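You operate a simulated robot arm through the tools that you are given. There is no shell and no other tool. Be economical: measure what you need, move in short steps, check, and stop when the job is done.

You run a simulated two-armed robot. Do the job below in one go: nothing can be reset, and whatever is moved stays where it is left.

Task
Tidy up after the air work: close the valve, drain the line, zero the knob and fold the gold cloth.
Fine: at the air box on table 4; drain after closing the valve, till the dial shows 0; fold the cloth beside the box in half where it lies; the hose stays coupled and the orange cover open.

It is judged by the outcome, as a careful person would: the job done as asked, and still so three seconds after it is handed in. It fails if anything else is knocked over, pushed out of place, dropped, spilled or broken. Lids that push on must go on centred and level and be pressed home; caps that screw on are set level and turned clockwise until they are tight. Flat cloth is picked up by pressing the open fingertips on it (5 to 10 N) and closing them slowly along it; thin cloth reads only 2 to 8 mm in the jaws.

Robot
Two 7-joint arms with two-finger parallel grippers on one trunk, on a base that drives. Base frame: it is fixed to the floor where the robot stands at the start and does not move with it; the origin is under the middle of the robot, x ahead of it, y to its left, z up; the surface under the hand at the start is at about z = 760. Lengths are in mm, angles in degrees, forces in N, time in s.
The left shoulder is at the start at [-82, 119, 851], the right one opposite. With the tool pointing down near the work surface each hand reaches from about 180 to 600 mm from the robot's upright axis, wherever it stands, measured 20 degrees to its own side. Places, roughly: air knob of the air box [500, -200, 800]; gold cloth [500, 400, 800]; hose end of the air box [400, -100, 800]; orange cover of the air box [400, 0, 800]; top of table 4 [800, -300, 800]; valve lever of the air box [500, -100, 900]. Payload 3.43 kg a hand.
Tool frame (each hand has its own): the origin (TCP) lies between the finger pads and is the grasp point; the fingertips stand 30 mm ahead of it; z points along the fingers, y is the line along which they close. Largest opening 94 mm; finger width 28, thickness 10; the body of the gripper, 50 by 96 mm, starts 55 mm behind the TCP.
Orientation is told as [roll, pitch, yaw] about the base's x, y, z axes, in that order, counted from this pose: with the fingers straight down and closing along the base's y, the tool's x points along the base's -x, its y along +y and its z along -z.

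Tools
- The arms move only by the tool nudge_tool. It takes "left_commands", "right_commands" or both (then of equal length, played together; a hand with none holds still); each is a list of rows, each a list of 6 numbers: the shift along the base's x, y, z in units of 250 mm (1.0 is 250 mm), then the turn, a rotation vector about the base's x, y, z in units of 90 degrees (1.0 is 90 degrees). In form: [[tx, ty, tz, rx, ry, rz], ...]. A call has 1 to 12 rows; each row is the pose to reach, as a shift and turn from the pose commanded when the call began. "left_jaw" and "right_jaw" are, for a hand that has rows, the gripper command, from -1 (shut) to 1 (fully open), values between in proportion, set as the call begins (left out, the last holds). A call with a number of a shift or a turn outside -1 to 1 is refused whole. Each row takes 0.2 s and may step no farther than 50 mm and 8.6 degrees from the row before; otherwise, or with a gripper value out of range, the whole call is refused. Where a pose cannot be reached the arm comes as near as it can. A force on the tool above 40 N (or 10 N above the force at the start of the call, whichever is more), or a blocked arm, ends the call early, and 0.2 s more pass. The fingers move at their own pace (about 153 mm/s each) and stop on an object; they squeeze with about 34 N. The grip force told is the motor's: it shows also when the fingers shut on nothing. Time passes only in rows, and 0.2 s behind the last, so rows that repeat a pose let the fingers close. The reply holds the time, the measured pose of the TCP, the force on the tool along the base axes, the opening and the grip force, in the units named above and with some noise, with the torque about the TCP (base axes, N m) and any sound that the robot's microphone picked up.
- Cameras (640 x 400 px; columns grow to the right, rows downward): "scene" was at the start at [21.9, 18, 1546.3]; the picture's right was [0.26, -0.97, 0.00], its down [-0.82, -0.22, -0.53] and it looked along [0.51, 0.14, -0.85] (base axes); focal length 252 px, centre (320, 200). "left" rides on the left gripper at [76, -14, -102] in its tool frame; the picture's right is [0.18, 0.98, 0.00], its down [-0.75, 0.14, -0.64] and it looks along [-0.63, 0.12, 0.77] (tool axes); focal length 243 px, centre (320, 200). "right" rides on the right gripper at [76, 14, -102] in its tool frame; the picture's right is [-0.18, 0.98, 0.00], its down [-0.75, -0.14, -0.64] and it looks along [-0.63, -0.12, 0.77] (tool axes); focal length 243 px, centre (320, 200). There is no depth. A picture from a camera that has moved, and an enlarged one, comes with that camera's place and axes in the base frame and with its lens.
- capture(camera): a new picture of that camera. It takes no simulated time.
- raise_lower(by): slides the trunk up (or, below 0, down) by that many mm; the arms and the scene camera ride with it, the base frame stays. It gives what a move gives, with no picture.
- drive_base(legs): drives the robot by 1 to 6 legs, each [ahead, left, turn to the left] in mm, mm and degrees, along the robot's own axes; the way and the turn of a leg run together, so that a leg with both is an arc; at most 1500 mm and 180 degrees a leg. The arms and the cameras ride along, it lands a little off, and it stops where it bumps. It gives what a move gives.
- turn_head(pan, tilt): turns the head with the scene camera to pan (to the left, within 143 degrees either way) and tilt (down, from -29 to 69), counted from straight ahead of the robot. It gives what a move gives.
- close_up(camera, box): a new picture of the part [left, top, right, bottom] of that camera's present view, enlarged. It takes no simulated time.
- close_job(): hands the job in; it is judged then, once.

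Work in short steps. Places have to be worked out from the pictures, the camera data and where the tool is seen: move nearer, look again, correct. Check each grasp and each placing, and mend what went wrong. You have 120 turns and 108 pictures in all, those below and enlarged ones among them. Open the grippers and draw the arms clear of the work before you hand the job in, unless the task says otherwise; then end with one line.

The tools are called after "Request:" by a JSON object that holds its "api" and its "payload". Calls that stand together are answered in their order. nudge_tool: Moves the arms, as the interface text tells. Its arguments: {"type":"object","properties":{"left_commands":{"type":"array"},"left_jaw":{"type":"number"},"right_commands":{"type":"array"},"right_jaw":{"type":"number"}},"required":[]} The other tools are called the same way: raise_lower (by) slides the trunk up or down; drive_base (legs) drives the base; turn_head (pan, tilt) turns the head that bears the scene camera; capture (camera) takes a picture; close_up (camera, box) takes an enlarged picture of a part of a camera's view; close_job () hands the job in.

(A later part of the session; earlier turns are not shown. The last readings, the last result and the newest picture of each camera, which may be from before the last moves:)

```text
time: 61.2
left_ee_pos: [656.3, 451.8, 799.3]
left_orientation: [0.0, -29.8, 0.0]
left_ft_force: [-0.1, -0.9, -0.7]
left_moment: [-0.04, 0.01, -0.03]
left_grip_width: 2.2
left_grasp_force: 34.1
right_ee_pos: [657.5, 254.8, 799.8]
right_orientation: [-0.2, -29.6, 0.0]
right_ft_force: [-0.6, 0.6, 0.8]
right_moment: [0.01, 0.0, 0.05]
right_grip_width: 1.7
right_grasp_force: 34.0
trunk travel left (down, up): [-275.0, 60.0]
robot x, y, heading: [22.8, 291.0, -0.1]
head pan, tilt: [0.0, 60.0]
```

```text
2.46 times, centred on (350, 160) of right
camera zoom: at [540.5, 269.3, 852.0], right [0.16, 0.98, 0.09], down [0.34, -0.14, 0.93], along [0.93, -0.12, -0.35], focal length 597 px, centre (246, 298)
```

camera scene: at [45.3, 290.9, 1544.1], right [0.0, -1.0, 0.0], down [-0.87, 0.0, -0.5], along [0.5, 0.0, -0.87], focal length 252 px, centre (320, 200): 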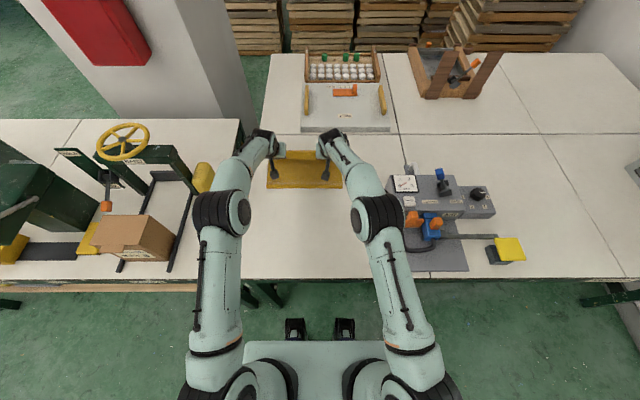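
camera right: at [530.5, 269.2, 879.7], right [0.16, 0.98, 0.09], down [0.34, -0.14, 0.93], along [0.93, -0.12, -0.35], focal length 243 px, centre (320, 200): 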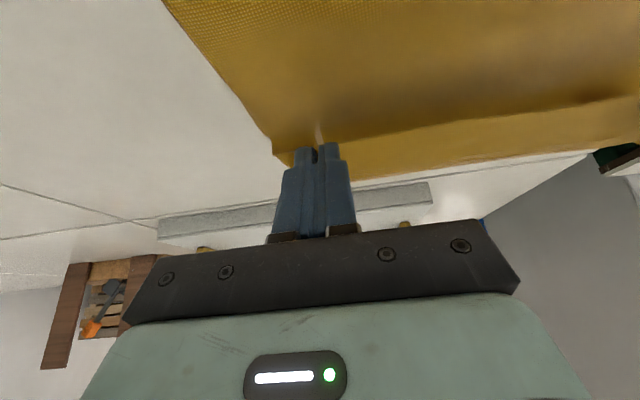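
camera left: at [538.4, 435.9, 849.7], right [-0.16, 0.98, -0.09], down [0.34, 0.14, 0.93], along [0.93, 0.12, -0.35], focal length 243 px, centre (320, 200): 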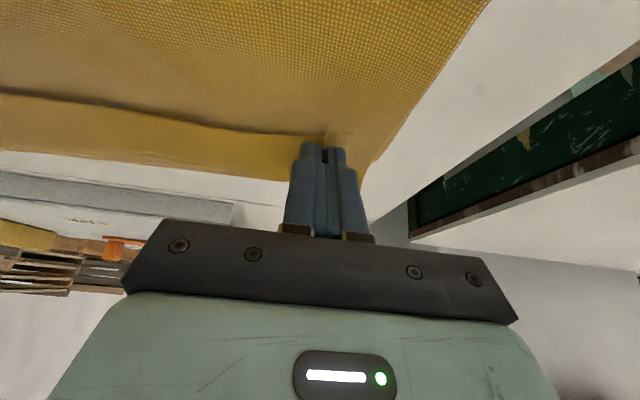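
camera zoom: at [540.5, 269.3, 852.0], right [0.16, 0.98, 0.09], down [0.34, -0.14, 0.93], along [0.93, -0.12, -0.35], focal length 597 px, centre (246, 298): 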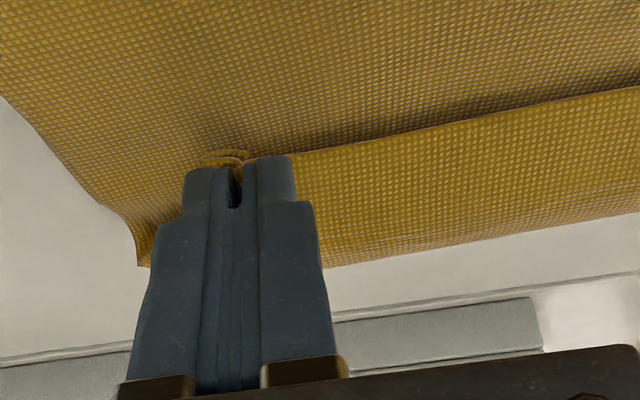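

The pictures show the gripped strip (about 28 mm) turned back towards the robot, as expected from the pinch. The body of the fold is well balanced. I ease back 6 mm, lower, release gently and lift off. Afterwards I'll flip that strip forward.

Request:
{"api": "nudge_tool", "payload": {"left_commands": [[-0.024, 0, 0, 0, 0, 0], [-0.024, 0, -0.015, 0, 0, 0], [-0.024, 0, -0.02, 0, 0, 0]], "right_commands": [[-0.024, 0, 0, 0, 0, 0], [-0.024, 0, -0.015, 0, 0, 0], [-0.024, 0, -0.02, 0, 0, 0]]}}

Request:
{"api": "nudge_tool", "payload": {"left_commands": [[0, 0, 0, 0, 0, 0], [0, 0, 0, 0, 0, 0], [-0.02, 0, 0.05, 0, 0, 0], [-0.06, 0, 0.15, 0, 0, 0], [-0.12, 0, 0.3, 0, 0, 0], [-0.12, 0, 0.4, 0, 0, 0]], "right_commands": [[0, 0, 0, 0, 0, 0], [0, 0, 0, 0, 0, 0], [-0.02, 0, 0.05, 0, 0, 0], [-0.06, 0, 0.15, 0, 0, 0], [-0.12, 0, 0.3, 0, 0, 0], [-0.12, 0, 0.4, 0, 0, 0]], "left_jaw": -0.6, "right_jaw": -0.6}}

Request:
{"api": "capture", "payload": {"camera": "left"}}

Request:
{"api": "capture", "payload": {"camera": "right"}}

Request:
{"api": "close_up", "payload": {"camera": "scene", "box": [230, 110, 390, 210]}}

```text
time: 62.0
left_ee_pos: [650.1, 451.6, 795.7]
left_orientation: [0.0, -30.0, 0.0]
left_ft_force: [0.7, -0.6, 8.2]
left_moment: [-0.01, -0.01, -0.03]
left_grip_width: 2.5
left_grasp_force: 33.8
right_ee_pos: [650.6, 254.8, 796.1]
right_orientation: [-0.3, -29.6, 0.0]
right_ft_force: [0.3, 1.7, 0.1]
right_moment: [0.04, 0.03, 0.05]
right_grip_width: 2.0
right_grasp_force: 33.3
trunk travel left (down, up): [-275.0, 60.0]
robot x, y, heading: [22.7, 288.6, -0.1]
head pan, tilt: [0.0, 60.0]
```

```text
time: 63.4
left_ee_pos: [620.0, 452.6, 894.8]
left_orientation: [0.0, -29.7, 0.2]
left_ft_force: [0.0, -0.7, 0.3]
left_moment: [0.01, -0.02, 0.03]
left_grip_width: 18.6
left_grasp_force: 0.2
right_ee_pos: [621.7, 253.5, 895.2]
right_orientation: [-0.1, -29.4, 0.0]
right_ft_force: [-0.1, -0.5, 0.5]
right_moment: [0.01, 0.02, 0.04]
right_grip_width: 18.9
right_grasp_force: 0.0
trunk travel left (down, up): [-275.0, 60.0]
robot x, y, heading: [22.4, 288.3, -0.3]
head pan, tilt: [0.0, 60.0]
```

```text
47 pictures are left
camera left: at [501.0, 435.8, 945.4], right [-0.16, 0.98, -0.09], down [0.34, 0.14, 0.93], along [0.93, 0.12, -0.35], focal length 243 px, centre (320, 200)
```

left: 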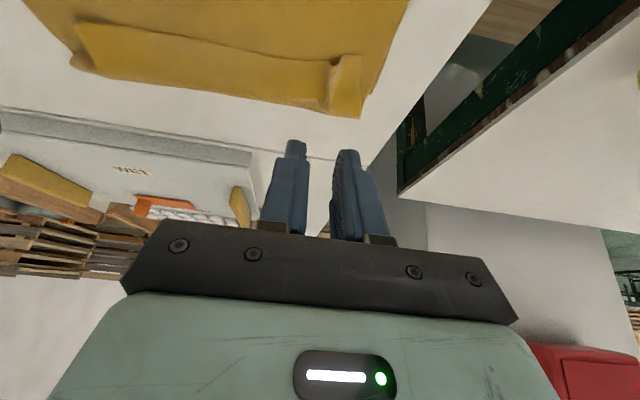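

```text
46 pictures are left
camera right: at [504.1, 268.4, 947.6], right [0.16, 0.98, 0.09], down [0.34, -0.14, 0.93], along [0.93, -0.12, -0.36], focal length 243 px, centre (320, 200)
```

right: 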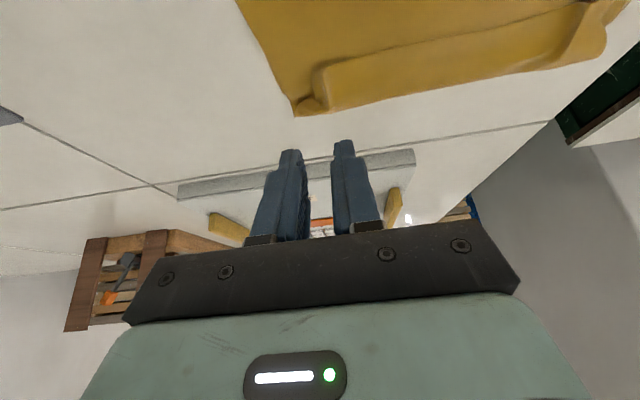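

```text
4.00 times, centred on (310, 160) of scene
camera zoom: at [45.7, 290.9, 1544.0], right [0.0, -1.0, 0.0], down [-0.87, 0.0, -0.5], along [0.5, 0.0, -0.87], focal length 1008 px, centre (360, 360)
```

zoom: 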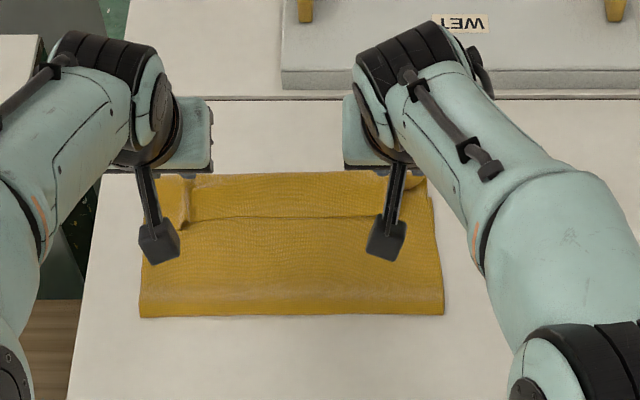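

The released strip lies folded back, with its free edge at about x≈645 (left) and 657 (right). I'll re-pinch right at that free edge with the tools nearly upright, so only a narrow strip is held, then lay it down again properly. First I move above and look.

Request:
{"api": "nudge_tool", "payload": {"left_commands": [[0.02, 0, -0.05, 0, 0.08, 0], [0.04, 0, -0.1, 0, 0.16, 0], [0.04, 0, -0.18, 0, 0.22, 0], [0.04, 0, -0.22, 0, 0.22, 0], [0.04, 0, -0.22, 0, 0.22, 0]], "right_commands": [[0.03, 0, -0.05, 0, 0.08, 0], [0.06, 0, -0.1, 0, 0.16, 0], [0.09, 0, -0.18, 0, 0.22, 0], [0.09, 0, -0.22, 0, 0.22, 0], [0.09, 0, -0.22, 0, 0.22, 0]]}}

Request:
{"api": "capture", "payload": {"camera": "left"}}

Request:
{"api": "capture", "payload": {"camera": "right"}}

```text
time: 64.6
left_ee_pos: [619.2, 451.0, 837.8]
left_orientation: [0.1, -9.9, 0.0]
left_ft_force: [-0.1, 0.4, -0.8]
left_moment: [-0.01, -0.01, -0.01]
left_grip_width: 18.6
left_grasp_force: 0.1
left hand out of reach, approached as far as the arm can: row 3, 4, 5
right_ee_pos: [605.6, 246.8, 843.3]
right_orientation: [-0.2, -9.8, 0.0]
right_ft_force: [0.8, -0.9, -0.5]
right_moment: [0.03, 0.01, -0.01]
right_grip_width: 19.0
right_grasp_force: 0.0
right hand out of reach, approached as far as the arm can: row 2, 3, 4, 5
trunk travel left (down, up): [-275.0, 60.0]
robot x, y, heading: [21.4, 290.8, -0.2]
head pan, tilt: [0.0, 60.0]
```

```text
44 pictures are left
camera left: at [525.7, 435.0, 925.4], right [-0.18, 0.98, -0.03], down [0.63, 0.14, 0.76], along [0.75, 0.12, -0.65], focal length 243 px, centre (320, 200)
```

left: 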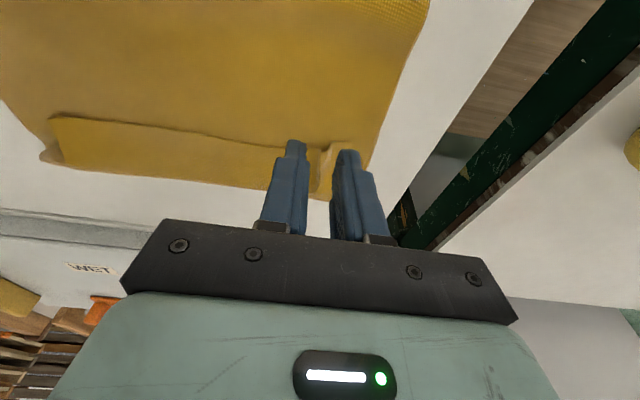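

```text
43 pictures are left
camera right: at [513.7, 261.6, 931.3], right [0.18, 0.98, 0.03], down [0.63, -0.14, 0.76], along [0.75, -0.12, -0.65], focal length 243 px, centre (320, 200)
```

right: 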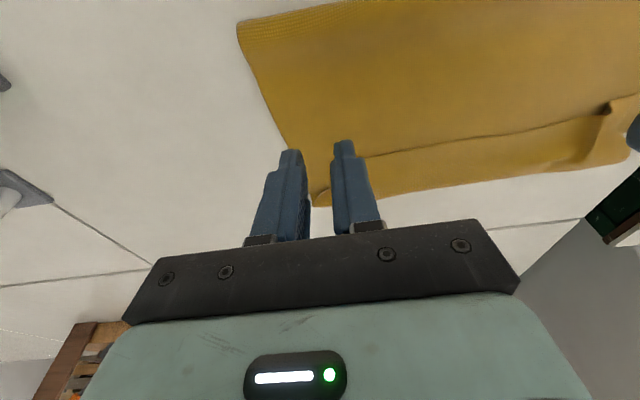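

At low tilt these spots are out of reach, so I go back to 30° tilt. I place the fingertips on the flap just inside its free edge: the left over the standing ridge, the right at y≈285.

Request:
{"api": "nudge_tool", "payload": {"left_commands": [[0, 0.004, 0.02, 0, -0.08, 0], [0.02, 0.008, 0.02, 0, -0.16, 0], [0.06, 0.008, 0, 0, -0.22, 0], [0.06, 0.008, -0.08, 0, -0.22, 0], [0.06, 0.008, -0.12, 0, -0.22, 0], [0.06, 0.008, -0.12, 0, -0.22, 0]], "right_commands": [[0, 0.04, 0.02, 0, -0.08, 0], [0.02, 0.1, 0.02, 0, -0.16, 0], [0.05, 0.124, 0, 0, -0.22, 0], [0.05, 0.124, -0.08, 0, -0.22, 0], [0.05, 0.124, -0.12, 0, -0.22, 0], [0.05, 0.124, -0.12, 0, -0.22, 0]], "left_jaw": -0.55, "right_jaw": -0.45}}

Request:
{"api": "close_up", "payload": {"camera": "left", "box": [160, 80, 420, 240]}}

Request:
{"api": "close_up", "payload": {"camera": "right", "box": [220, 80, 480, 240]}}

```text
time: 66.0
left_ee_pos: [636.9, 452.4, 808.1]
left_orientation: [0.1, -29.8, 0.0]
left_ft_force: [0.3, 0.2, 0.1]
left_moment: [0.0, -0.04, -0.03]
left_grip_width: 21.2
left_grasp_force: 0.2
right_ee_pos: [619.3, 276.2, 811.4]
right_orientation: [-0.3, -29.7, 0.0]
right_ft_force: [-0.9, 0.4, 0.9]
right_moment: [0.03, 0.0, 0.02]
right_grip_width: 25.9
right_grasp_force: 0.0
trunk travel left (down, up): [-275.0, 60.0]
robot x, y, heading: [25.9, 289.9, -0.4]
head pan, tilt: [0.0, 60.0]
```

```text
2.46 times, centred on (290, 160) of left
camera zoom: at [516.4, 436.5, 858.9], right [-0.16, 0.98, -0.09], down [0.34, 0.14, 0.93], along [0.93, 0.12, -0.35], focal length 597 px, centre (394, 298)
```

zoom: 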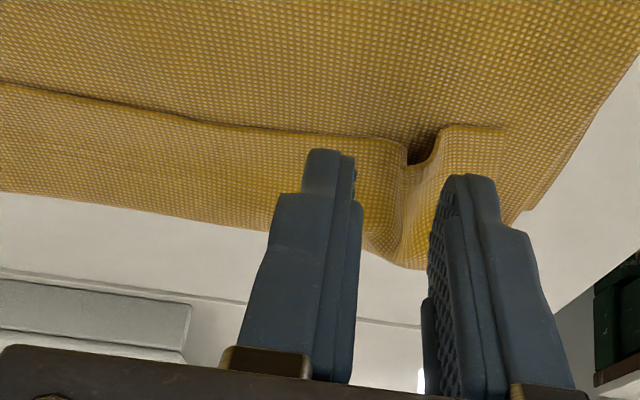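

```text
2.46 times, centred on (350, 160) of right
camera zoom: at [502.9, 291.5, 863.5], right [0.16, 0.98, 0.09], down [0.34, -0.14, 0.93], along [0.93, -0.12, -0.35], focal length 597 px, centre (246, 298)
```

zoom: 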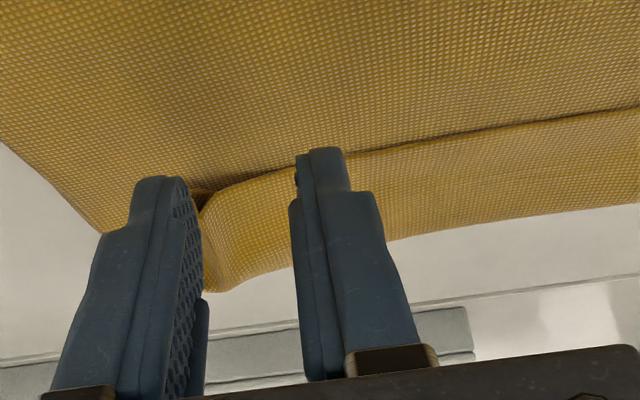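

The commanded poses had clipped. Now the left fingers straddle the ridge. I correct the right hand by +36 x and +9 y, move the left +7 x, and lower both.

Request:
{"api": "nudge_tool", "payload": {"left_commands": [[0.014, 0.008, 0, 0, 0, 0], [0.028, 0.012, -0.01, 0, 0, 0], [0.028, 0.012, -0.03, 0, 0, 0], [0.028, 0.012, -0.034, 0, 0, 0]], "right_commands": [[0.07, 0.036, 0, 0, 0, 0], [0.144, 0.036, 0, 0, 0, 0], [0.144, 0.036, -0.02, 0, 0, 0], [0.144, 0.036, -0.03, 0, 0, 0]]}}

Request:
{"api": "close_up", "payload": {"camera": "left", "box": [160, 80, 420, 240]}}

Request:
{"api": "close_up", "payload": {"camera": "right", "box": [220, 80, 480, 240]}}

```text
time: 67.0
left_ee_pos: [641.3, 456.4, 799.5]
left_orientation: [0.0, -29.7, 0.1]
left_ft_force: [-1.1, -0.4, 0.2]
left_moment: [-0.03, 0.03, -0.01]
left_grip_width: 21.4
left_grasp_force: 0.1
right_ee_pos: [655.0, 287.6, 802.7]
right_orientation: [-0.2, -29.6, 0.0]
right_ft_force: [-0.2, 0.1, 0.3]
right_moment: [0.0, -0.01, -0.02]
right_grip_width: 25.9
right_grasp_force: 0.1
trunk travel left (down, up): [-275.0, 60.0]
robot x, y, heading: [24.5, 287.6, -0.2]
head pan, tilt: [0.0, 60.0]
```

```text
2.46 times, centred on (290, 160) of left
camera zoom: at [523.9, 440.6, 850.8], right [-0.16, 0.98, -0.09], down [0.34, 0.14, 0.93], along [0.93, 0.12, -0.35], focal length 597 px, centre (394, 298)
```

zoom: 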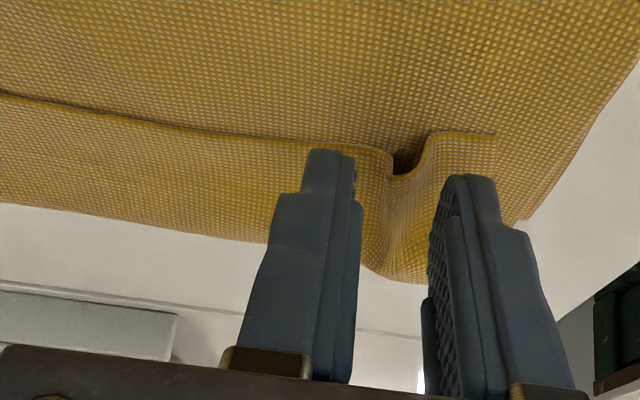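

```text
2.46 times, centred on (350, 160) of right
camera zoom: at [538.1, 301.5, 855.8], right [0.16, 0.98, 0.09], down [0.34, -0.14, 0.93], along [0.93, -0.12, -0.36], focal length 597 px, centre (246, 298)
```

zoom: 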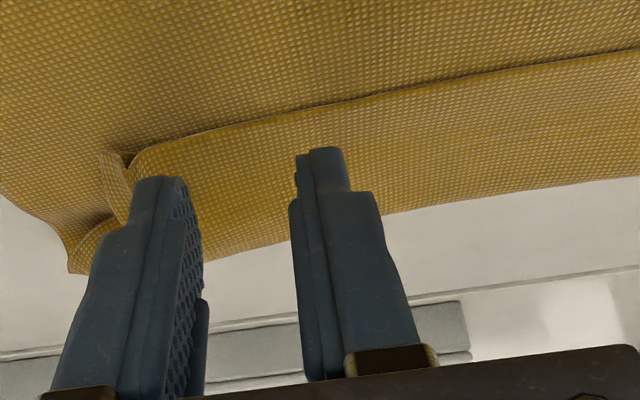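

There is also a standing ridge at the right end of the flap, near y≈261. I hop the right hand over to straddle it.

Request:
{"api": "nudge_tool", "payload": {"right_commands": [[-0.01, 0, 0.1, 0, 0, 0], [-0.02, -0.1, 0.12, 0, 0, 0], [-0.02, -0.1, 0.05, 0, 0, 0], [-0.02, -0.1, 0, 0, 0, 0], [-0.02, -0.1, 0, 0, 0, 0]]}}

Request:
{"api": "close_up", "payload": {"camera": "right", "box": [220, 80, 480, 240]}}

```text
time: 68.2
left_ee_pos: [642.1, 456.6, 799.7]
left_orientation: [0.0, -29.6, -0.1]
left_ft_force: [0.0, 0.5, -0.6]
left_moment: [0.01, -0.01, -0.01]
left_grip_width: 21.2
left_grasp_force: 0.0
right_ee_pos: [649.2, 262.7, 803.5]
right_orientation: [-0.2, -29.6, 0.0]
right_ft_force: [0.1, -0.2, -0.8]
right_moment: [0.0, 0.0, 0.01]
right_grip_width: 25.9
right_grasp_force: 0.0
trunk travel left (down, up): [-275.0, 60.0]
robot x, y, heading: [22.3, 292.6, -0.4]
head pan, tilt: [0.0, 60.0]
```

```text
2.46 times, centred on (350, 160) of right
camera zoom: at [532.1, 277.3, 854.9], right [0.16, 0.98, 0.09], down [0.34, -0.14, 0.93], along [0.93, -0.12, -0.35], focal length 597 px, centre (246, 298)
```

zoom: 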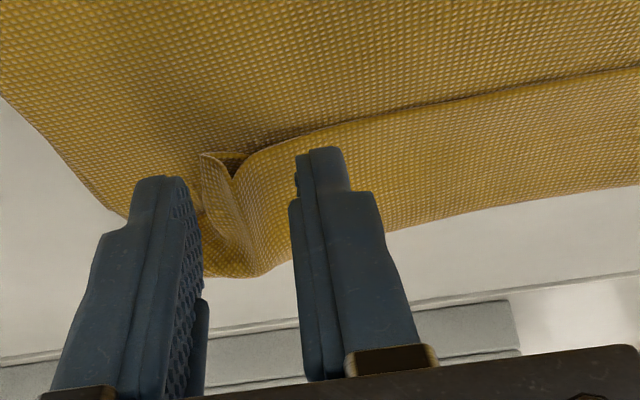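

The right hand now straddles its ridge well. I lower both to light contact and then close slowly.

Request:
{"api": "nudge_tool", "payload": {"left_commands": [[0, 0, -0.01, 0, 0, 0], [0, 0, -0.016, 0, 0, 0], [0, 0, -0.016, 0, 0, 0]], "right_commands": [[0, 0, -0.012, 0, 0, 0], [0, 0, -0.024, 0, 0, 0], [0, 0, -0.028, 0, 0, 0]]}}

Request:
{"api": "nudge_tool", "payload": {"left_commands": [[0, 0, 0, 0, 0, 0]], "right_commands": [[0, 0, 0, 0, 0, 0]], "left_jaw": -0.7, "right_jaw": -0.65}}

Request:
{"api": "nudge_tool", "payload": {"left_commands": [[0, 0, 0, 0, 0, 0]], "right_commands": [[0, 0, 0, 0, 0, 0]], "left_jaw": -0.85, "right_jaw": -0.82}}

Request:
{"api": "nudge_tool", "payload": {"left_commands": [[0, 0, 0, 0, 0, 0], [0, 0, 0, 0, 0, 0]], "right_commands": [[0, 0, 0, 0, 0, 0], [0, 0, 0, 0, 0, 0]], "left_jaw": -1, "right_jaw": -1}}

Request:
{"api": "close_up", "payload": {"camera": "left", "box": [160, 80, 420, 240]}}

Request:
{"api": "close_up", "payload": {"camera": "right", "box": [220, 80, 480, 240]}}

```text
time: 69.0
left_ee_pos: [641.7, 456.5, 795.5]
left_orientation: [0.0, -29.8, 0.0]
left_ft_force: [0.0, -0.2, -0.3]
left_moment: [0.01, 0.01, -0.04]
left_grip_width: 21.3
left_grasp_force: 0.1
right_ee_pos: [649.3, 262.3, 797.7]
right_orientation: [-0.3, -29.6, 0.0]
right_ft_force: [-0.1, 0.0, 0.0]
right_moment: [-0.02, -0.01, -0.01]
right_grip_width: 26.0
right_grasp_force: 0.0
trunk travel left (down, up): [-275.0, 60.0]
robot x, y, heading: [21.9, 291.5, -0.5]
head pan, tilt: [0.0, 60.0]
```

```text
time: 69.4
left_ee_pos: [641.0, 456.2, 795.1]
left_orientation: [0.0, -29.6, 0.0]
left_ft_force: [-0.5, 0.6, 0.7]
left_moment: [0.01, 0.0, -0.01]
left_grip_width: 14.1
left_grasp_force: 0.1
right_ee_pos: [649.4, 261.9, 796.8]
right_orientation: [-0.3, -29.6, 0.0]
right_ft_force: [-0.1, 0.2, -0.1]
right_moment: [-0.02, 0.0, 0.0]
right_grip_width: 16.5
right_grasp_force: 0.0
trunk travel left (down, up): [-275.0, 60.0]
robot x, y, heading: [23.7, 295.0, -0.1]
head pan, tilt: [0.0, 60.0]
```

```text
time: 69.8
left_ee_pos: [640.7, 456.2, 795.9]
left_orientation: [0.0, -29.8, 0.1]
left_ft_force: [0.2, -0.2, 1.1]
left_moment: [0.01, 0.03, -0.02]
left_grip_width: 7.2
left_grasp_force: 0.1
right_ee_pos: [649.9, 261.8, 796.8]
right_orientation: [-0.1, -29.6, 0.0]
right_ft_force: [0.2, -0.5, 0.1]
right_moment: [0.01, 0.0, -0.03]
right_grip_width: 8.5
right_grasp_force: 0.2
trunk travel left (down, up): [-275.0, 60.0]
robot x, y, heading: [22.7, 291.8, -0.2]
head pan, tilt: [0.0, 60.0]
```

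```text
time: 70.4
left_ee_pos: [641.3, 455.0, 796.6]
left_orientation: [-0.1, -29.7, 0.1]
left_ft_force: [0.2, -0.8, 0.8]
left_moment: [-0.01, 0.01, -0.02]
left_grip_width: 2.4
left_grasp_force: 33.8
right_ee_pos: [648.6, 263.1, 796.9]
right_orientation: [-0.2, -29.6, 0.0]
right_ft_force: [0.5, 0.6, -0.1]
right_moment: [-0.01, -0.01, 0.01]
right_grip_width: 2.1
right_grasp_force: 33.8
trunk travel left (down, up): [-275.0, 60.0]
robot x, y, heading: [22.2, 289.7, -0.5]
head pan, tilt: [0.0, 60.0]
```

```text
2.46 times, centred on (290, 160) of left
camera zoom: at [523.6, 440.6, 846.9], right [-0.16, 0.98, -0.09], down [0.34, 0.14, 0.93], along [0.93, 0.12, -0.35], focal length 597 px, centre (394, 298)
```

zoom: 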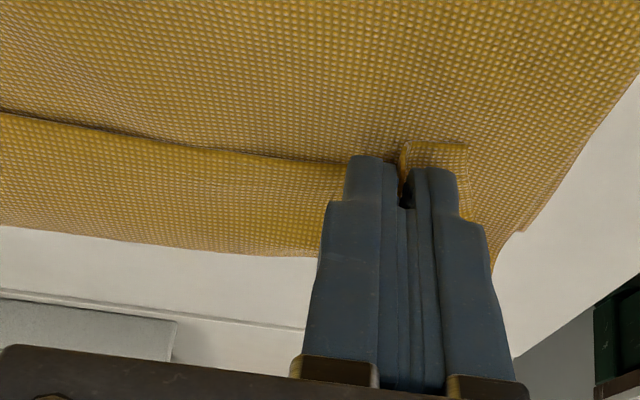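

```text
2.46 times, centred on (350, 160) of right
camera zoom: at [532.7, 276.9, 848.9], right [0.16, 0.98, 0.09], down [0.34, -0.14, 0.93], along [0.93, -0.12, -0.35], focal length 597 px, centre (246, 298)
```

zoom: 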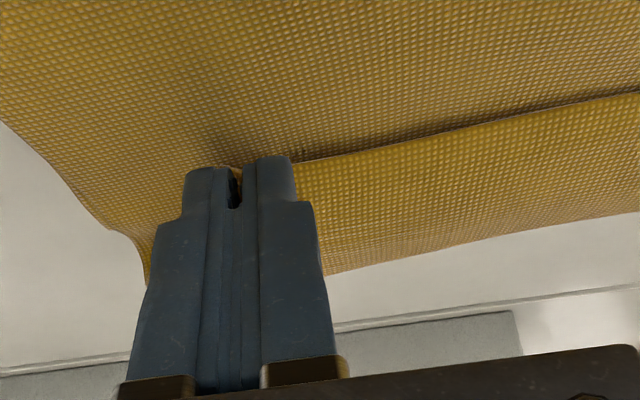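

Both hands hold the free edge with only a narrow strip. I lift the layer and bring it back so the fold line can reset, then arc forward again to just above the far edge.

Request:
{"api": "nudge_tool", "payload": {"left_commands": [[-0.06, 0, 0.12, 0, 0, 0], [-0.16, 0, 0.28, 0, 0, 0], [-0.28, 0, 0.42, 0, 0, 0], [-0.4, 0, 0.53, 0, 0, 0], [-0.4, 0, 0.53, 0, 0, 0], [-0.28, 0, 0.53, 0, -0.03, 0], [-0.16, 0, 0.47, 0, -0.06, 0], [-0.06, 0, 0.38, 0, -0.1, 0], [0.0, 0, 0.27, 0, -0.14, 0], [0.04, 0, 0.16, 0, -0.167, 0], [0.04, 0, 0.16, 0, -0.167, 0]], "right_commands": [[-0.08, 0, 0.12, 0, 0, 0], [-0.18, 0, 0.28, 0, 0, 0], [-0.3, 0, 0.42, 0, 0, 0], [-0.42, 0, 0.53, 0, 0, 0], [-0.42, 0, 0.53, 0, 0, 0], [-0.3, 0, 0.53, 0, -0.03, 0], [-0.18, 0, 0.47, 0, -0.06, 0], [-0.08, 0, 0.38, 0, -0.1, 0], [-0.02, 0, 0.27, 0, -0.14, 0], [0.02, 0, 0.16, 0, -0.167, 0], [0.02, 0, 0.16, 0, -0.167, 0]]}}

Request:
{"api": "capture", "payload": {"camera": "left"}}

Request:
{"api": "close_up", "payload": {"camera": "scene", "box": [230, 110, 390, 210]}}

```text
time: 72.8
left_ee_pos: [651.3, 455.6, 839.3]
left_orientation: [0.0, -44.9, 0.1]
left_ft_force: [0.1, -1.9, 0.9]
left_moment: [-0.08, 0.0, -0.03]
left_grip_width: 2.2
left_grasp_force: 33.9
right_ee_pos: [653.3, 260.9, 837.8]
right_orientation: [-0.2, -44.6, 0.1]
right_ft_force: [0.1, 0.8, -0.2]
right_moment: [-0.02, 0.01, 0.05]
right_grip_width: 1.8
right_grasp_force: 34.0
trunk travel left (down, up): [-275.0, 60.0]
robot x, y, heading: [24.6, 289.1, -0.4]
head pan, tilt: [0.0, 60.0]
```

```text
35 pictures are left
camera left: at [524.5, 440.5, 857.1], right [-0.13, 0.98, -0.13], down [0.08, 0.14, 0.99], along [0.99, 0.12, -0.1], focal length 243 px, centre (320, 200)
```

left: 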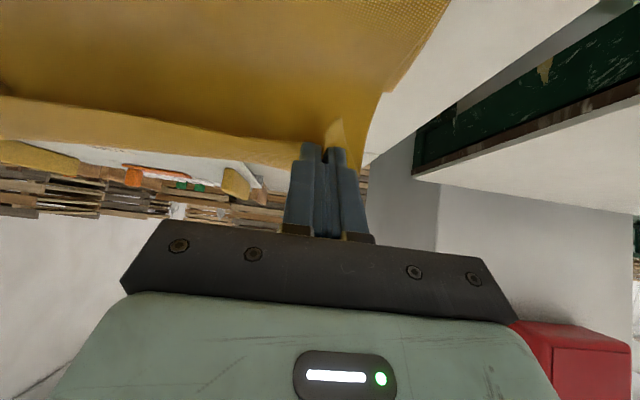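

```text
4.00 times, centred on (310, 160) of scene
camera zoom: at [44.9, 290.9, 1544.1], right [0.0, -1.0, 0.0], down [-0.87, 0.0, -0.5], along [0.5, 0.0, -0.87], focal length 1008 px, centre (360, 360)
```

zoom: 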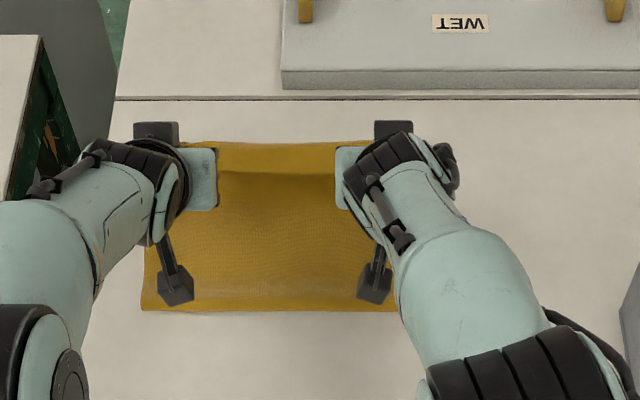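

There's still slack in the top layer, so I carry the edge further forward until it's nearly straight. Then I lower it, release, and look.

Request:
{"api": "nudge_tool", "payload": {"left_commands": [[0.08, 0, 0, 0, 0, 0], [0.14, 0, -0.05, 0, 0, 0], [0.14, 0, -0.12, 0, 0, 0], [0.14, 0, -0.16, 0, 0, 0], [0.14, 0, -0.16, 0, 0, 0]], "right_commands": [[0.08, 0, 0, 0, 0, 0], [0.13, 0, -0.05, 0, 0, 0], [0.13, 0, -0.12, 0, 0, 0], [0.13, 0, -0.155, 0, 0, 0], [0.13, 0, -0.155, 0, 0, 0]]}}

Request:
{"api": "close_up", "payload": {"camera": "left", "box": [160, 60, 420, 220]}}

Request:
{"api": "close_up", "payload": {"camera": "scene", "box": [230, 110, 390, 210]}}

```text
time: 74.0
left_ee_pos: [687.7, 456.2, 797.4]
left_orientation: [0.1, -44.8, -0.1]
left_ft_force: [-0.1, -1.1, -0.1]
left_moment: [-0.03, 0.0, -0.03]
left_grip_width: 2.2
left_grasp_force: 34.0
right_ee_pos: [687.7, 261.7, 799.1]
right_orientation: [-0.3, -44.7, 0.0]
right_ft_force: [0.1, 1.3, -0.4]
right_moment: [-0.01, 0.02, 0.04]
right_grip_width: 2.1
right_grasp_force: 33.6
trunk travel left (down, up): [-275.0, 60.0]
robot x, y, heading: [23.7, 292.9, -0.1]
head pan, tilt: [0.0, 60.0]
```

```text
2.46 times, centred on (290, 140) of left
camera zoom: at [560.5, 440.2, 815.0], right [-0.13, 0.98, -0.13], down [0.08, 0.14, 0.99], along [0.99, 0.12, -0.1], focal length 597 px, centre (394, 348)
```

zoom: 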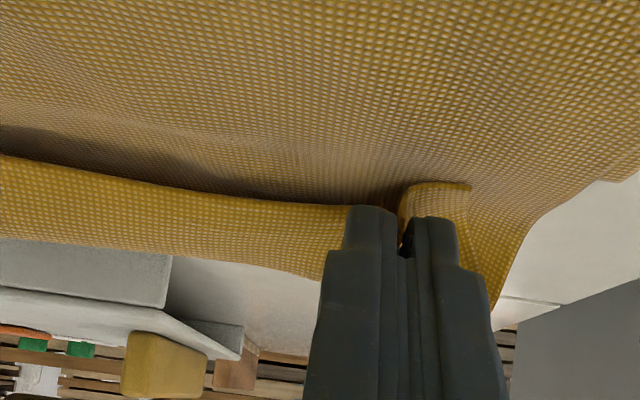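

```text
4.00 times, centred on (310, 160) of scene
camera zoom: at [45.3, 290.9, 1544.0], right [0.0, -1.0, 0.0], down [-0.87, 0.0, -0.5], along [0.5, 0.0, -0.87], focal length 1008 px, centre (360, 360)
```

zoom: 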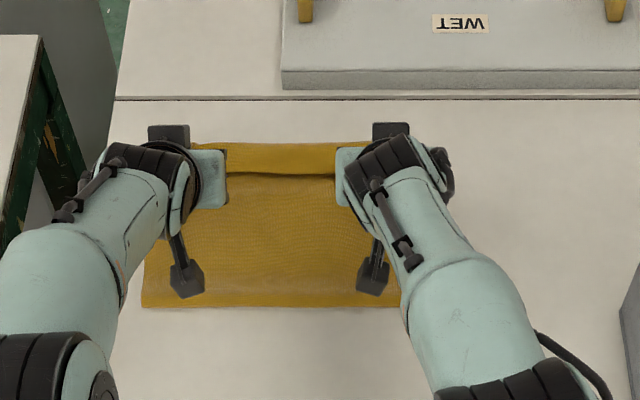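

The lower layer's fold line has been peeled forward, to about x≈550, because I pulled too far. I lift back to let the lower layer settle, then lay the edge down shorter, with tips at about x=635 and no pull on the lower layer.

Request:
{"api": "nudge_tool", "payload": {"left_commands": [[-0.06, 0, 0.13, 0, 0, 0], [-0.18, 0, 0.26, 0, 0.03, 0], [-0.32, 0, 0.38, 0, 0.07, 0], [-0.47, 0, 0.46, 0, 0.11, 0], [-0.6, 0, 0.47, 0, 0.167, 0], [-0.64, 0, 0.45, 0, 0.167, 0], [-0.64, 0, 0.45, 0, 0.167, 0], [-0.64, 0, 0.45, 0, 0.167, 0]], "right_commands": [[-0.06, 0, 0.13, 0, 0, 0], [-0.18, 0, 0.26, 0, 0.03, 0], [-0.32, 0, 0.38, 0, 0.07, 0], [-0.47, 0, 0.46, 0, 0.11, 0], [-0.6, 0, 0.47, 0, 0.167, 0], [-0.64, 0, 0.45, 0, 0.167, 0], [-0.64, 0, 0.45, 0, 0.167, 0], [-0.64, 0, 0.45, 0, 0.167, 0]]}}

Request:
{"api": "capture", "payload": {"camera": "scene"}}

Request:
{"api": "capture", "payload": {"camera": "left"}}

```text
time: 75.8
left_ee_pos: [528.1, 453.7, 906.9]
left_orientation: [0.0, -29.7, 0.0]
left_ft_force: [0.6, -1.5, 0.6]
left_moment: [-0.08, -0.01, 0.0]
left_grip_width: 2.2
left_grasp_force: 34.4
right_ee_pos: [530.5, 262.4, 910.3]
right_orientation: [-0.3, -29.7, -0.1]
right_ft_force: [-0.4, 0.2, -0.4]
right_moment: [0.03, 0.0, 0.0]
right_grip_width: 1.4
right_grasp_force: 33.6
trunk travel left (down, up): [-275.0, 60.0]
robot x, y, heading: [22.6, 294.6, -0.1]
head pan, tilt: [0.0, 60.0]
```

```text
31 pictures are left
camera scene: at [45.4, 290.9, 1544.0], right [0.0, -1.0, 0.0], down [-0.87, 0.0, -0.5], along [0.5, 0.0, -0.87], focal length 252 px, centre (320, 200)
```

scene: 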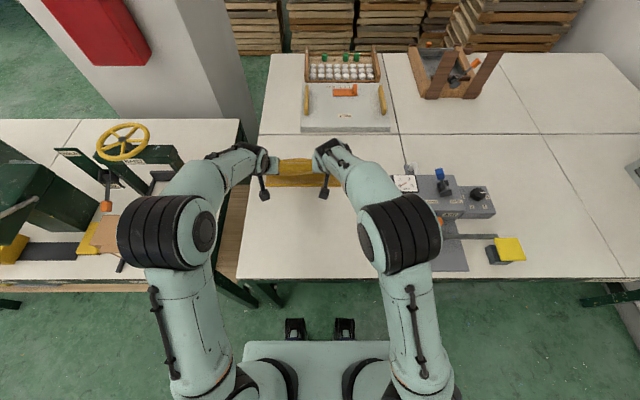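

```text
30 pictures are left
camera left: at [408.8, 439.1, 957.4], right [-0.16, 0.98, -0.09], down [0.34, 0.14, 0.93], along [0.93, 0.12, -0.35], focal length 243 px, centre (320, 200)
```

left: 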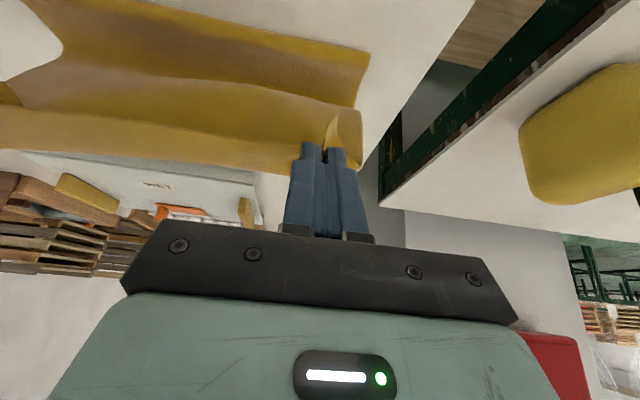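

The far edge is still at its original x≈686. I take the edge further back so the fold line resets to mid-cloth, then bring it forward on a tighter arc.

Request:
{"api": "nudge_tool", "payload": {"left_commands": [[-0.14, 0, 0.06, 0, 0.05, 0], [-0.3, 0, 0.07, 0, 0.11, 0], [-0.4, 0, 0.05, 0, 0.167, 0], [-0.4, 0, 0.05, 0, 0.167, 0], [-0.26, 0, 0.11, 0, 0.167, 0], [-0.1, 0, 0.13, 0, 0.167, 0], [0.06, 0, 0.1, 0, 0.12, 0], [0.2, 0, 0.02, 0, 0.06, 0], [0.3, 0, -0.1, 0, 0, 0], [0.36, 0, -0.22, 0, 0, 0], [0.4, 0, -0.34, 0, 0, 0], [0.4, 0, -0.41, 0, 0, 0]], "right_commands": [[-0.14, 0, 0.06, 0, 0.05, 0], [-0.3, 0, 0.07, 0, 0.11, 0], [-0.4, 0, 0.05, 0, 0.167, 0], [-0.4, 0, 0.05, 0, 0.167, 0], [-0.26, 0, 0.11, 0, 0.167, 0], [-0.1, 0, 0.13, 0, 0.167, 0], [0.06, 0, 0.1, 0, 0.12, 0], [0.2, 0, 0.02, 0, 0.06, 0], [0.3, 0, -0.1, 0, 0, 0], [0.36, 0, -0.22, 0, 0, 0], [0.4, 0, -0.34, 0, 0, 0], [0.4, 0, -0.42, 0, 0, 0]]}}

Request:
{"api": "close_up", "payload": {"camera": "scene", "box": [230, 110, 390, 210]}}

```text
time: 78.4
left_ee_pos: [624.8, 454.6, 805.8]
left_orientation: [-0.1, -29.9, 0.0]
left_ft_force: [0.1, -0.6, -0.4]
left_moment: [-0.04, -0.03, -0.03]
left_grip_width: 2.2
left_grasp_force: 33.5
right_ee_pos: [628.7, 261.6, 805.4]
right_orientation: [-0.2, -29.7, 0.0]
right_ft_force: [0.4, 0.3, 0.5]
right_moment: [0.02, -0.02, -0.01]
right_grip_width: 1.6
right_grasp_force: 33.8
trunk travel left (down, up): [-275.0, 60.0]
robot x, y, heading: [24.4, 290.3, -0.0]
head pan, tilt: [0.0, 60.0]
```

```text
4.00 times, centred on (310, 160) of scene
camera zoom: at [45.4, 291.0, 1544.0], right [0.0, -1.0, 0.0], down [-0.87, 0.0, -0.5], along [0.5, 0.0, -0.87], focal length 1008 px, centre (360, 360)
```

zoom: 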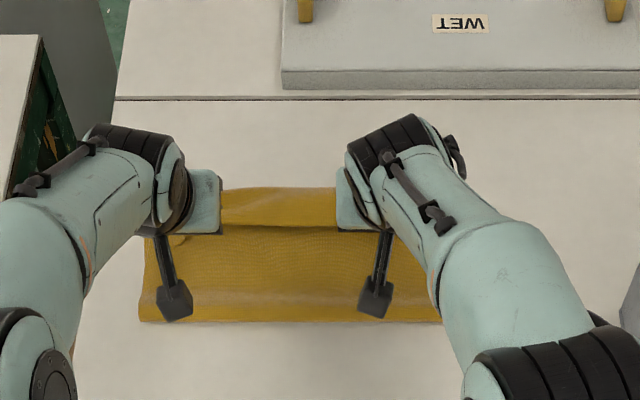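

The pinch along y always leaves a turned-back strip. It's cleaner to lay the edge back at its original place and pinch again with the jaws closing along x, where reach is easy. I carry the edge back now.

Request:
{"api": "nudge_tool", "payload": {"left_commands": [[-0.04, 0, 0.16, 0, 0, 0], [-0.12, 0, 0.32, 0, 0, 0], [-0.26, 0, 0.44, 0, 0.05, 0], [-0.42, 0, 0.5, 0, 0.1, 0], [-0.6, 0, 0.52, 0, 0.15, 0], [-0.76, 0, 0.46, 0, 0.2, 0], [-0.9, 0, 0.36, 0, 0.25, 0]], "right_commands": [[-0.04, 0, 0.16, 0, 0, 0], [-0.12, 0, 0.32, 0, 0, 0], [-0.26, 0, 0.44, 0, 0.05, 0], [-0.42, 0, 0.5, 0, 0.1, 0], [-0.6, 0, 0.52, 0, 0.15, 0], [-0.76, 0, 0.46, 0, 0.2, 0], [-0.9, 0, 0.36, 0, 0.25, 0]]}}

Request:
{"api": "nudge_tool", "payload": {"left_commands": [[-0.12, 0, -0.13, 0, 0.04, 0], [-0.22, 0, -0.28, 0, 0.082, 0], [-0.28, 0, -0.38, 0, 0.082, 0], [-0.28, 0, -0.385, 0, 0.082, 0]], "right_commands": [[-0.12, 0, -0.13, 0, 0.04, 0], [-0.22, 0, -0.28, 0, 0.082, 0], [-0.3, 0, -0.38, 0, 0.082, 0], [-0.3, 0, -0.385, 0, 0.082, 0]]}}

Request:
{"api": "capture", "payload": {"camera": "left"}}

```text
time: 80.0
left_ee_pos: [401.3, 454.0, 897.0]
left_orientation: [0.0, -7.2, 0.2]
left_ft_force: [0.1, -0.7, 0.1]
left_moment: [-0.03, -0.02, -0.01]
left_grip_width: 2.5
left_grasp_force: 33.9
right_ee_pos: [400.0, 263.3, 894.8]
right_orientation: [-0.1, -7.1, -0.1]
right_ft_force: [1.5, 1.3, -0.2]
right_moment: [0.02, -0.01, 0.0]
right_grip_width: 1.6
right_grasp_force: 33.5
trunk travel left (down, up): [-275.0, 60.0]
robot x, y, heading: [24.3, 288.4, -0.5]
head pan, tilt: [0.0, 60.0]
```

```text
time: 81.0
left_ee_pos: [331.5, 455.9, 800.4]
left_orientation: [0.1, 0.2, 0.1]
left_ft_force: [-0.9, -1.0, 1.2]
left_moment: [-0.06, 0.01, 0.0]
left_grip_width: 2.4
left_grasp_force: 33.9
right_ee_pos: [329.4, 262.3, 797.6]
right_orientation: [-0.2, 0.3, 0.0]
right_ft_force: [-0.3, 1.8, -0.2]
right_moment: [-0.02, -0.01, -0.01]
right_grip_width: 2.2
right_grasp_force: 34.4
trunk travel left (down, up): [-275.0, 60.0]
robot x, y, heading: [22.9, 292.4, -0.1]
head pan, tilt: [0.0, 60.0]
```

```text
28 pictures are left
camera left: at [255.1, 440.7, 901.8], right [-0.18, 0.98, 0.0], down [0.76, 0.14, 0.64], along [0.63, 0.12, -0.77], focal length 243 px, centre (320, 200)
```

left: 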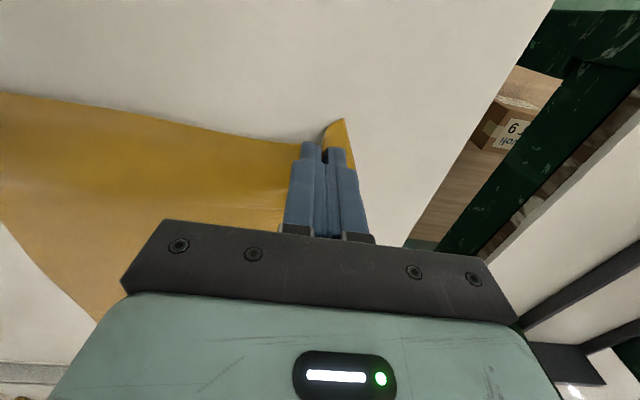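

The cloth is back in its original lie. I lower it, spread slightly, release, lift, and start yawing the hands (left -90°, right +90°).

Request:
{"api": "nudge_tool", "payload": {"left_commands": [[-0.012, 0.016, -0.02, 0, 0, 0], [-0.012, 0.016, -0.028, 0, 0, 0]], "right_commands": [[-0.012, -0.016, -0.012, 0, 0, 0], [-0.012, -0.016, -0.018, 0, 0, 0]]}}

Request:
{"api": "nudge_tool", "payload": {"left_commands": [[0, 0, 0, 0, 0, 0], [0, 0, 0.01, 0, 0, 0], [0, 0, 0.15, 0, 0, -0.08], [0, 0, 0.3, 0, 0, -0.17], [0, 0, 0.3, 0, 0, -0.26], [0, 0, 0.3, 0, 0, -0.35], [0, 0, 0.3, 0, 0, -0.44], [0, 0, 0.3, 0, 0, -0.53], [0, 0, 0.3, 0, 0, -0.62], [0, 0, 0.3, 0, 0, -0.71], [0, 0, 0.3, 0, 0, -0.8], [0, 0, 0.3, 0, 0, -0.89]], "right_commands": [[0, 0, 0, 0, 0, 0], [0, 0, 0.01, 0, 0, 0], [0, 0, 0.15, 0, 0, 0.08], [0, 0, 0.3, 0, 0, 0.17], [0, 0, 0.3, 0, 0, 0.26], [0, 0, 0.3, 0, 0, 0.35], [0, 0, 0.3, 0, 0, 0.44], [0, 0, 0.3, 0, 0, 0.53], [0, 0, 0.3, 0, 0, 0.62], [0, 0, 0.3, 0, 0, 0.71], [0, 0, 0.3, 0, 0, 0.8], [0, 0, 0.3, 0, 0, 0.89]], "left_jaw": -0.3, "right_jaw": -0.3}}

Request:
{"api": "capture", "payload": {"camera": "scene"}}

Request:
{"api": "capture", "payload": {"camera": "left"}}

Request:
{"api": "capture", "payload": {"camera": "right"}}

```text
time: 81.6
left_ee_pos: [329.0, 459.1, 792.3]
left_orientation: [-0.1, 0.0, 0.0]
left_ft_force: [1.1, -6.2, 8.7]
left_moment: [-0.24, -0.08, -0.03]
left_grip_width: 2.1
left_grasp_force: 34.0
right_ee_pos: [325.4, 258.7, 794.9]
right_orientation: [-0.1, 0.2, 0.0]
right_ft_force: [-0.2, 6.2, -0.4]
right_moment: [0.18, 0.02, 0.02]
right_grip_width: 2.0
right_grasp_force: 34.1
trunk travel left (down, up): [-275.0, 60.0]
robot x, y, heading: [20.8, 291.4, 0.0]
head pan, tilt: [0.0, 60.0]
```

```text
time: 84.2
left_ee_pos: [327.8, 459.9, 868.0]
left_orientation: [-0.1, 0.2, -80.3]
left_ft_force: [0.3, -0.1, -0.4]
left_moment: [0.03, 0.01, 0.02]
left_grip_width: 32.8
left_grasp_force: 0.1
right_ee_pos: [325.3, 256.9, 868.8]
right_orientation: [-0.2, 0.3, 80.3]
right_ft_force: [-0.7, 0.5, 0.1]
right_moment: [0.0, 0.0, -0.06]
right_grip_width: 33.1
right_grasp_force: 0.2
trunk travel left (down, up): [-275.0, 60.0]
robot x, y, heading: [20.8, 293.3, -0.4]
head pan, tilt: [0.0, 60.0]
```

```text
27 pictures are left
camera scene: at [45.5, 290.9, 1544.0], right [0.0, -1.0, 0.0], down [-0.87, 0.0, -0.5], along [0.5, 0.0, -0.87], focal length 252 px, centre (320, 200)
```

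scene: 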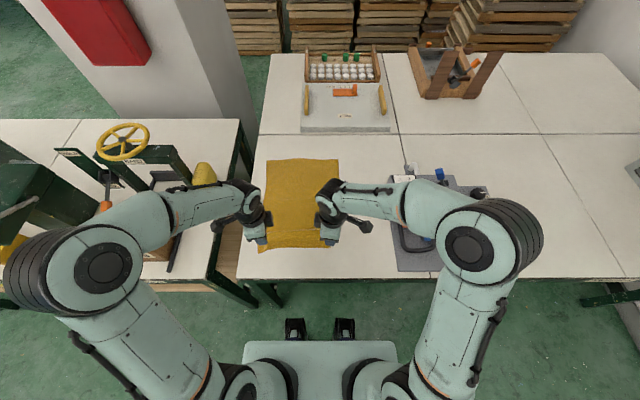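

```text
26 pictures are left
camera left: at [300.7, 531.4, 969.9], right [0.94, 0.35, 0.0], down [0.27, -0.72, 0.64], along [0.22, -0.6, -0.77], focal length 243 px, centre (320, 200)
```

left: 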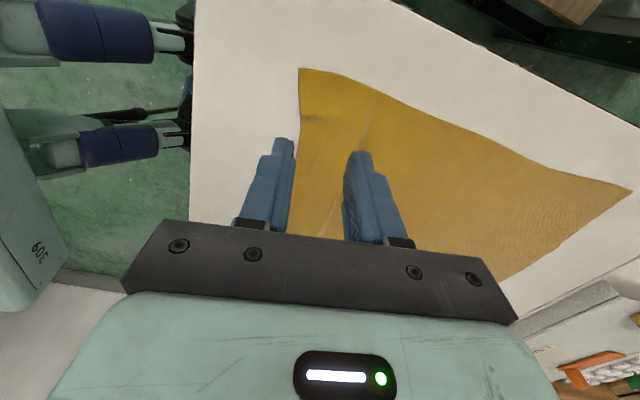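

```text
25 pictures are left
camera right: at [298.1, 185.7, 973.0], right [-0.94, 0.35, 0.0], down [0.27, 0.72, 0.64], along [0.23, 0.6, -0.77], focal length 243 px, centre (320, 200)
```

right: 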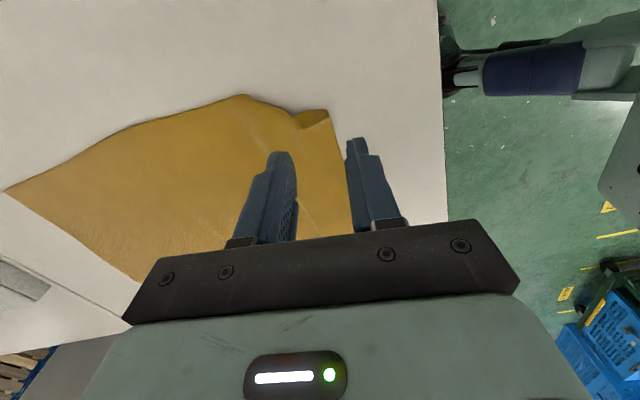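

The cloth is back, but its near-right corner looks tucked in. I zoom on it.

Request:
{"api": "close_up", "payload": {"camera": "right", "box": [200, 70, 400, 230]}}

```text
2.50 times, centred on (300, 150) of right
camera zoom: at [298.1, 185.7, 973.0], right [-0.94, 0.35, 0.0], down [0.27, 0.72, 0.64], along [0.23, 0.6, -0.77], focal length 606 px, centre (370, 325)
```

zoom: 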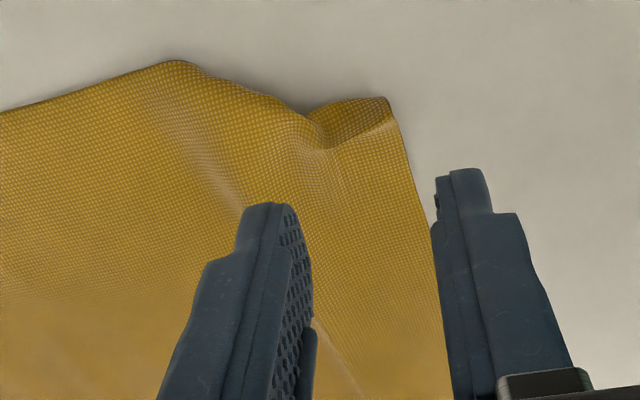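

The right corner is turned over and wrinkled inward. I hold the left side down and drag the corner outward with the shut right fingertips pressed lightly.

Request:
{"api": "nudge_tool", "payload": {"right_commands": [[0.04, 0.05, -0.1, 0, 0, 0], [0.04, 0.05, -0.22, 0, 0, 0], [0.04, 0.05, -0.28, 0, 0, 0], [0.04, 0.05, -0.3, 0, 0, 0], [0.04, 0.05, -0.3, 0, 0, 0]], "left_commands": [[0, 0, -0.1, 0, 0, 0], [0, 0, -0.22, 0, 0, 0], [0, 0, -0.29, 0, 0, 0], [0, 0, -0.308, 0, 0, 0], [0, 0, -0.312, 0, 0, 0]], "right_jaw": -1}}

Request:
{"api": "nudge_tool", "payload": {"right_commands": [[0, 0, -0.006, 0, 0, 0], [0, -0.03, -0.006, 0, 0, 0], [0, -0.06, -0.008, 0, 0, 0], [0, -0.09, -0.008, 0, 0, 0], [0, -0.12, -0.008, 0, 0, 0], [0, -0.15, -0.008, 0, 0, 0]]}}

Request:
{"api": "close_up", "payload": {"camera": "right", "box": [160, 20, 420, 230]}}

```text
time: 85.4
left_ee_pos: [328.5, 460.3, 790.8]
left_orientation: [0.2, 0.2, -80.1]
left_ft_force: [-4.5, 1.2, 21.9]
left_moment: [0.14, 0.4, 0.0]
left_grip_width: 33.4
left_grasp_force: 1.1
right_ee_pos: [333.9, 270.9, 796.5]
right_orientation: [-0.2, 0.3, 80.1]
right_ft_force: [-0.2, 0.3, 0.2]
right_moment: [0.0, 0.0, 0.03]
right_grip_width: 0.0
right_grasp_force: 33.6
trunk travel left (down, up): [-275.0, 60.0]
robot x, y, heading: [22.9, 287.5, -0.3]
head pan, tilt: [0.0, 60.0]
```

```text
time: 86.8
left_ee_pos: [328.6, 459.3, 791.1]
left_orientation: [0.2, 0.1, -80.0]
left_ft_force: [-1.3, 4.8, 38.1]
left_moment: [0.2, 0.36, -0.04]
left_grip_width: 33.7
left_grasp_force: 0.9
right_ee_pos: [333.5, 232.3, 793.7]
right_orientation: [-0.2, 0.1, 80.1]
right_ft_force: [0.0, 0.0, 1.1]
right_moment: [0.0, -0.01, 0.0]
right_grip_width: 0.2
right_grasp_force: 33.1
trunk travel left (down, up): [-275.0, 60.0]
robot x, y, heading: [23.3, 288.8, -0.4]
head pan, tilt: [0.0, 60.0]
```

```text
1.90 times, centred on (290, 125) of right
camera zoom: at [306.6, 160.4, 896.6], right [-0.94, 0.35, -0.01], down [0.27, 0.72, 0.64], along [0.23, 0.6, -0.77], focal length 462 px, centre (377, 343)
```

zoom: 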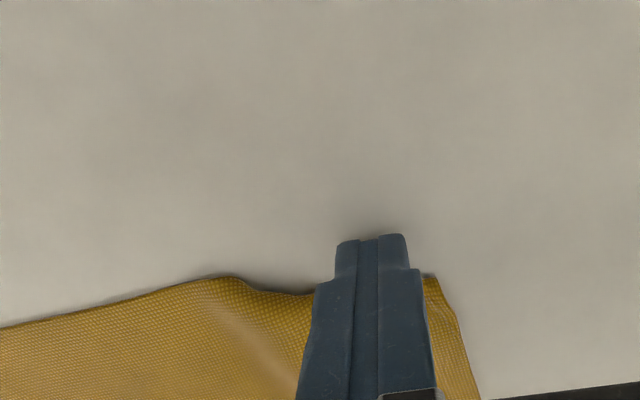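

The right tip only skimmed the cloth, and the left press crept up, so I relieve the left. I repeat the drag with a firmer right press.

Request:
{"api": "nudge_tool", "payload": {"left_commands": [[0, 0, 0.01, 0, 0, 0], [0, 0, 0.01, 0, 0, 0], [0, 0, 0.01, 0, 0, 0], [0, 0, 0.01, 0, 0, 0], [0, 0, 0.01, 0, 0, 0]], "right_commands": [[0, 0, 0.08, 0, 0, 0], [0, 0.15, 0.08, 0, 0, 0], [0, 0.15, 0.01, 0, 0, 0], [0, 0.15, -0.006, 0, 0, 0], [0, 0.15, -0.012, 0, 0, 0]]}}

```text
time: 88.0
left_ee_pos: [327.8, 460.6, 791.2]
left_orientation: [-0.1, 0.1, -80.1]
left_ft_force: [0.5, -0.4, 0.5]
left_moment: [-0.01, 0.02, 0.0]
left_grip_width: 32.6
left_grasp_force: 0.0
right_ee_pos: [335.1, 271.7, 791.7]
right_orientation: [-0.4, 0.2, 80.1]
right_ft_force: [-2.5, -1.5, 18.0]
right_moment: [-0.21, 0.15, -0.05]
right_grip_width: 0.0
right_grasp_force: 33.2
trunk travel left (down, up): [-275.0, 60.0]
robot x, y, heading: [23.3, 292.3, -0.1]
head pan, tilt: [0.0, 60.0]
```

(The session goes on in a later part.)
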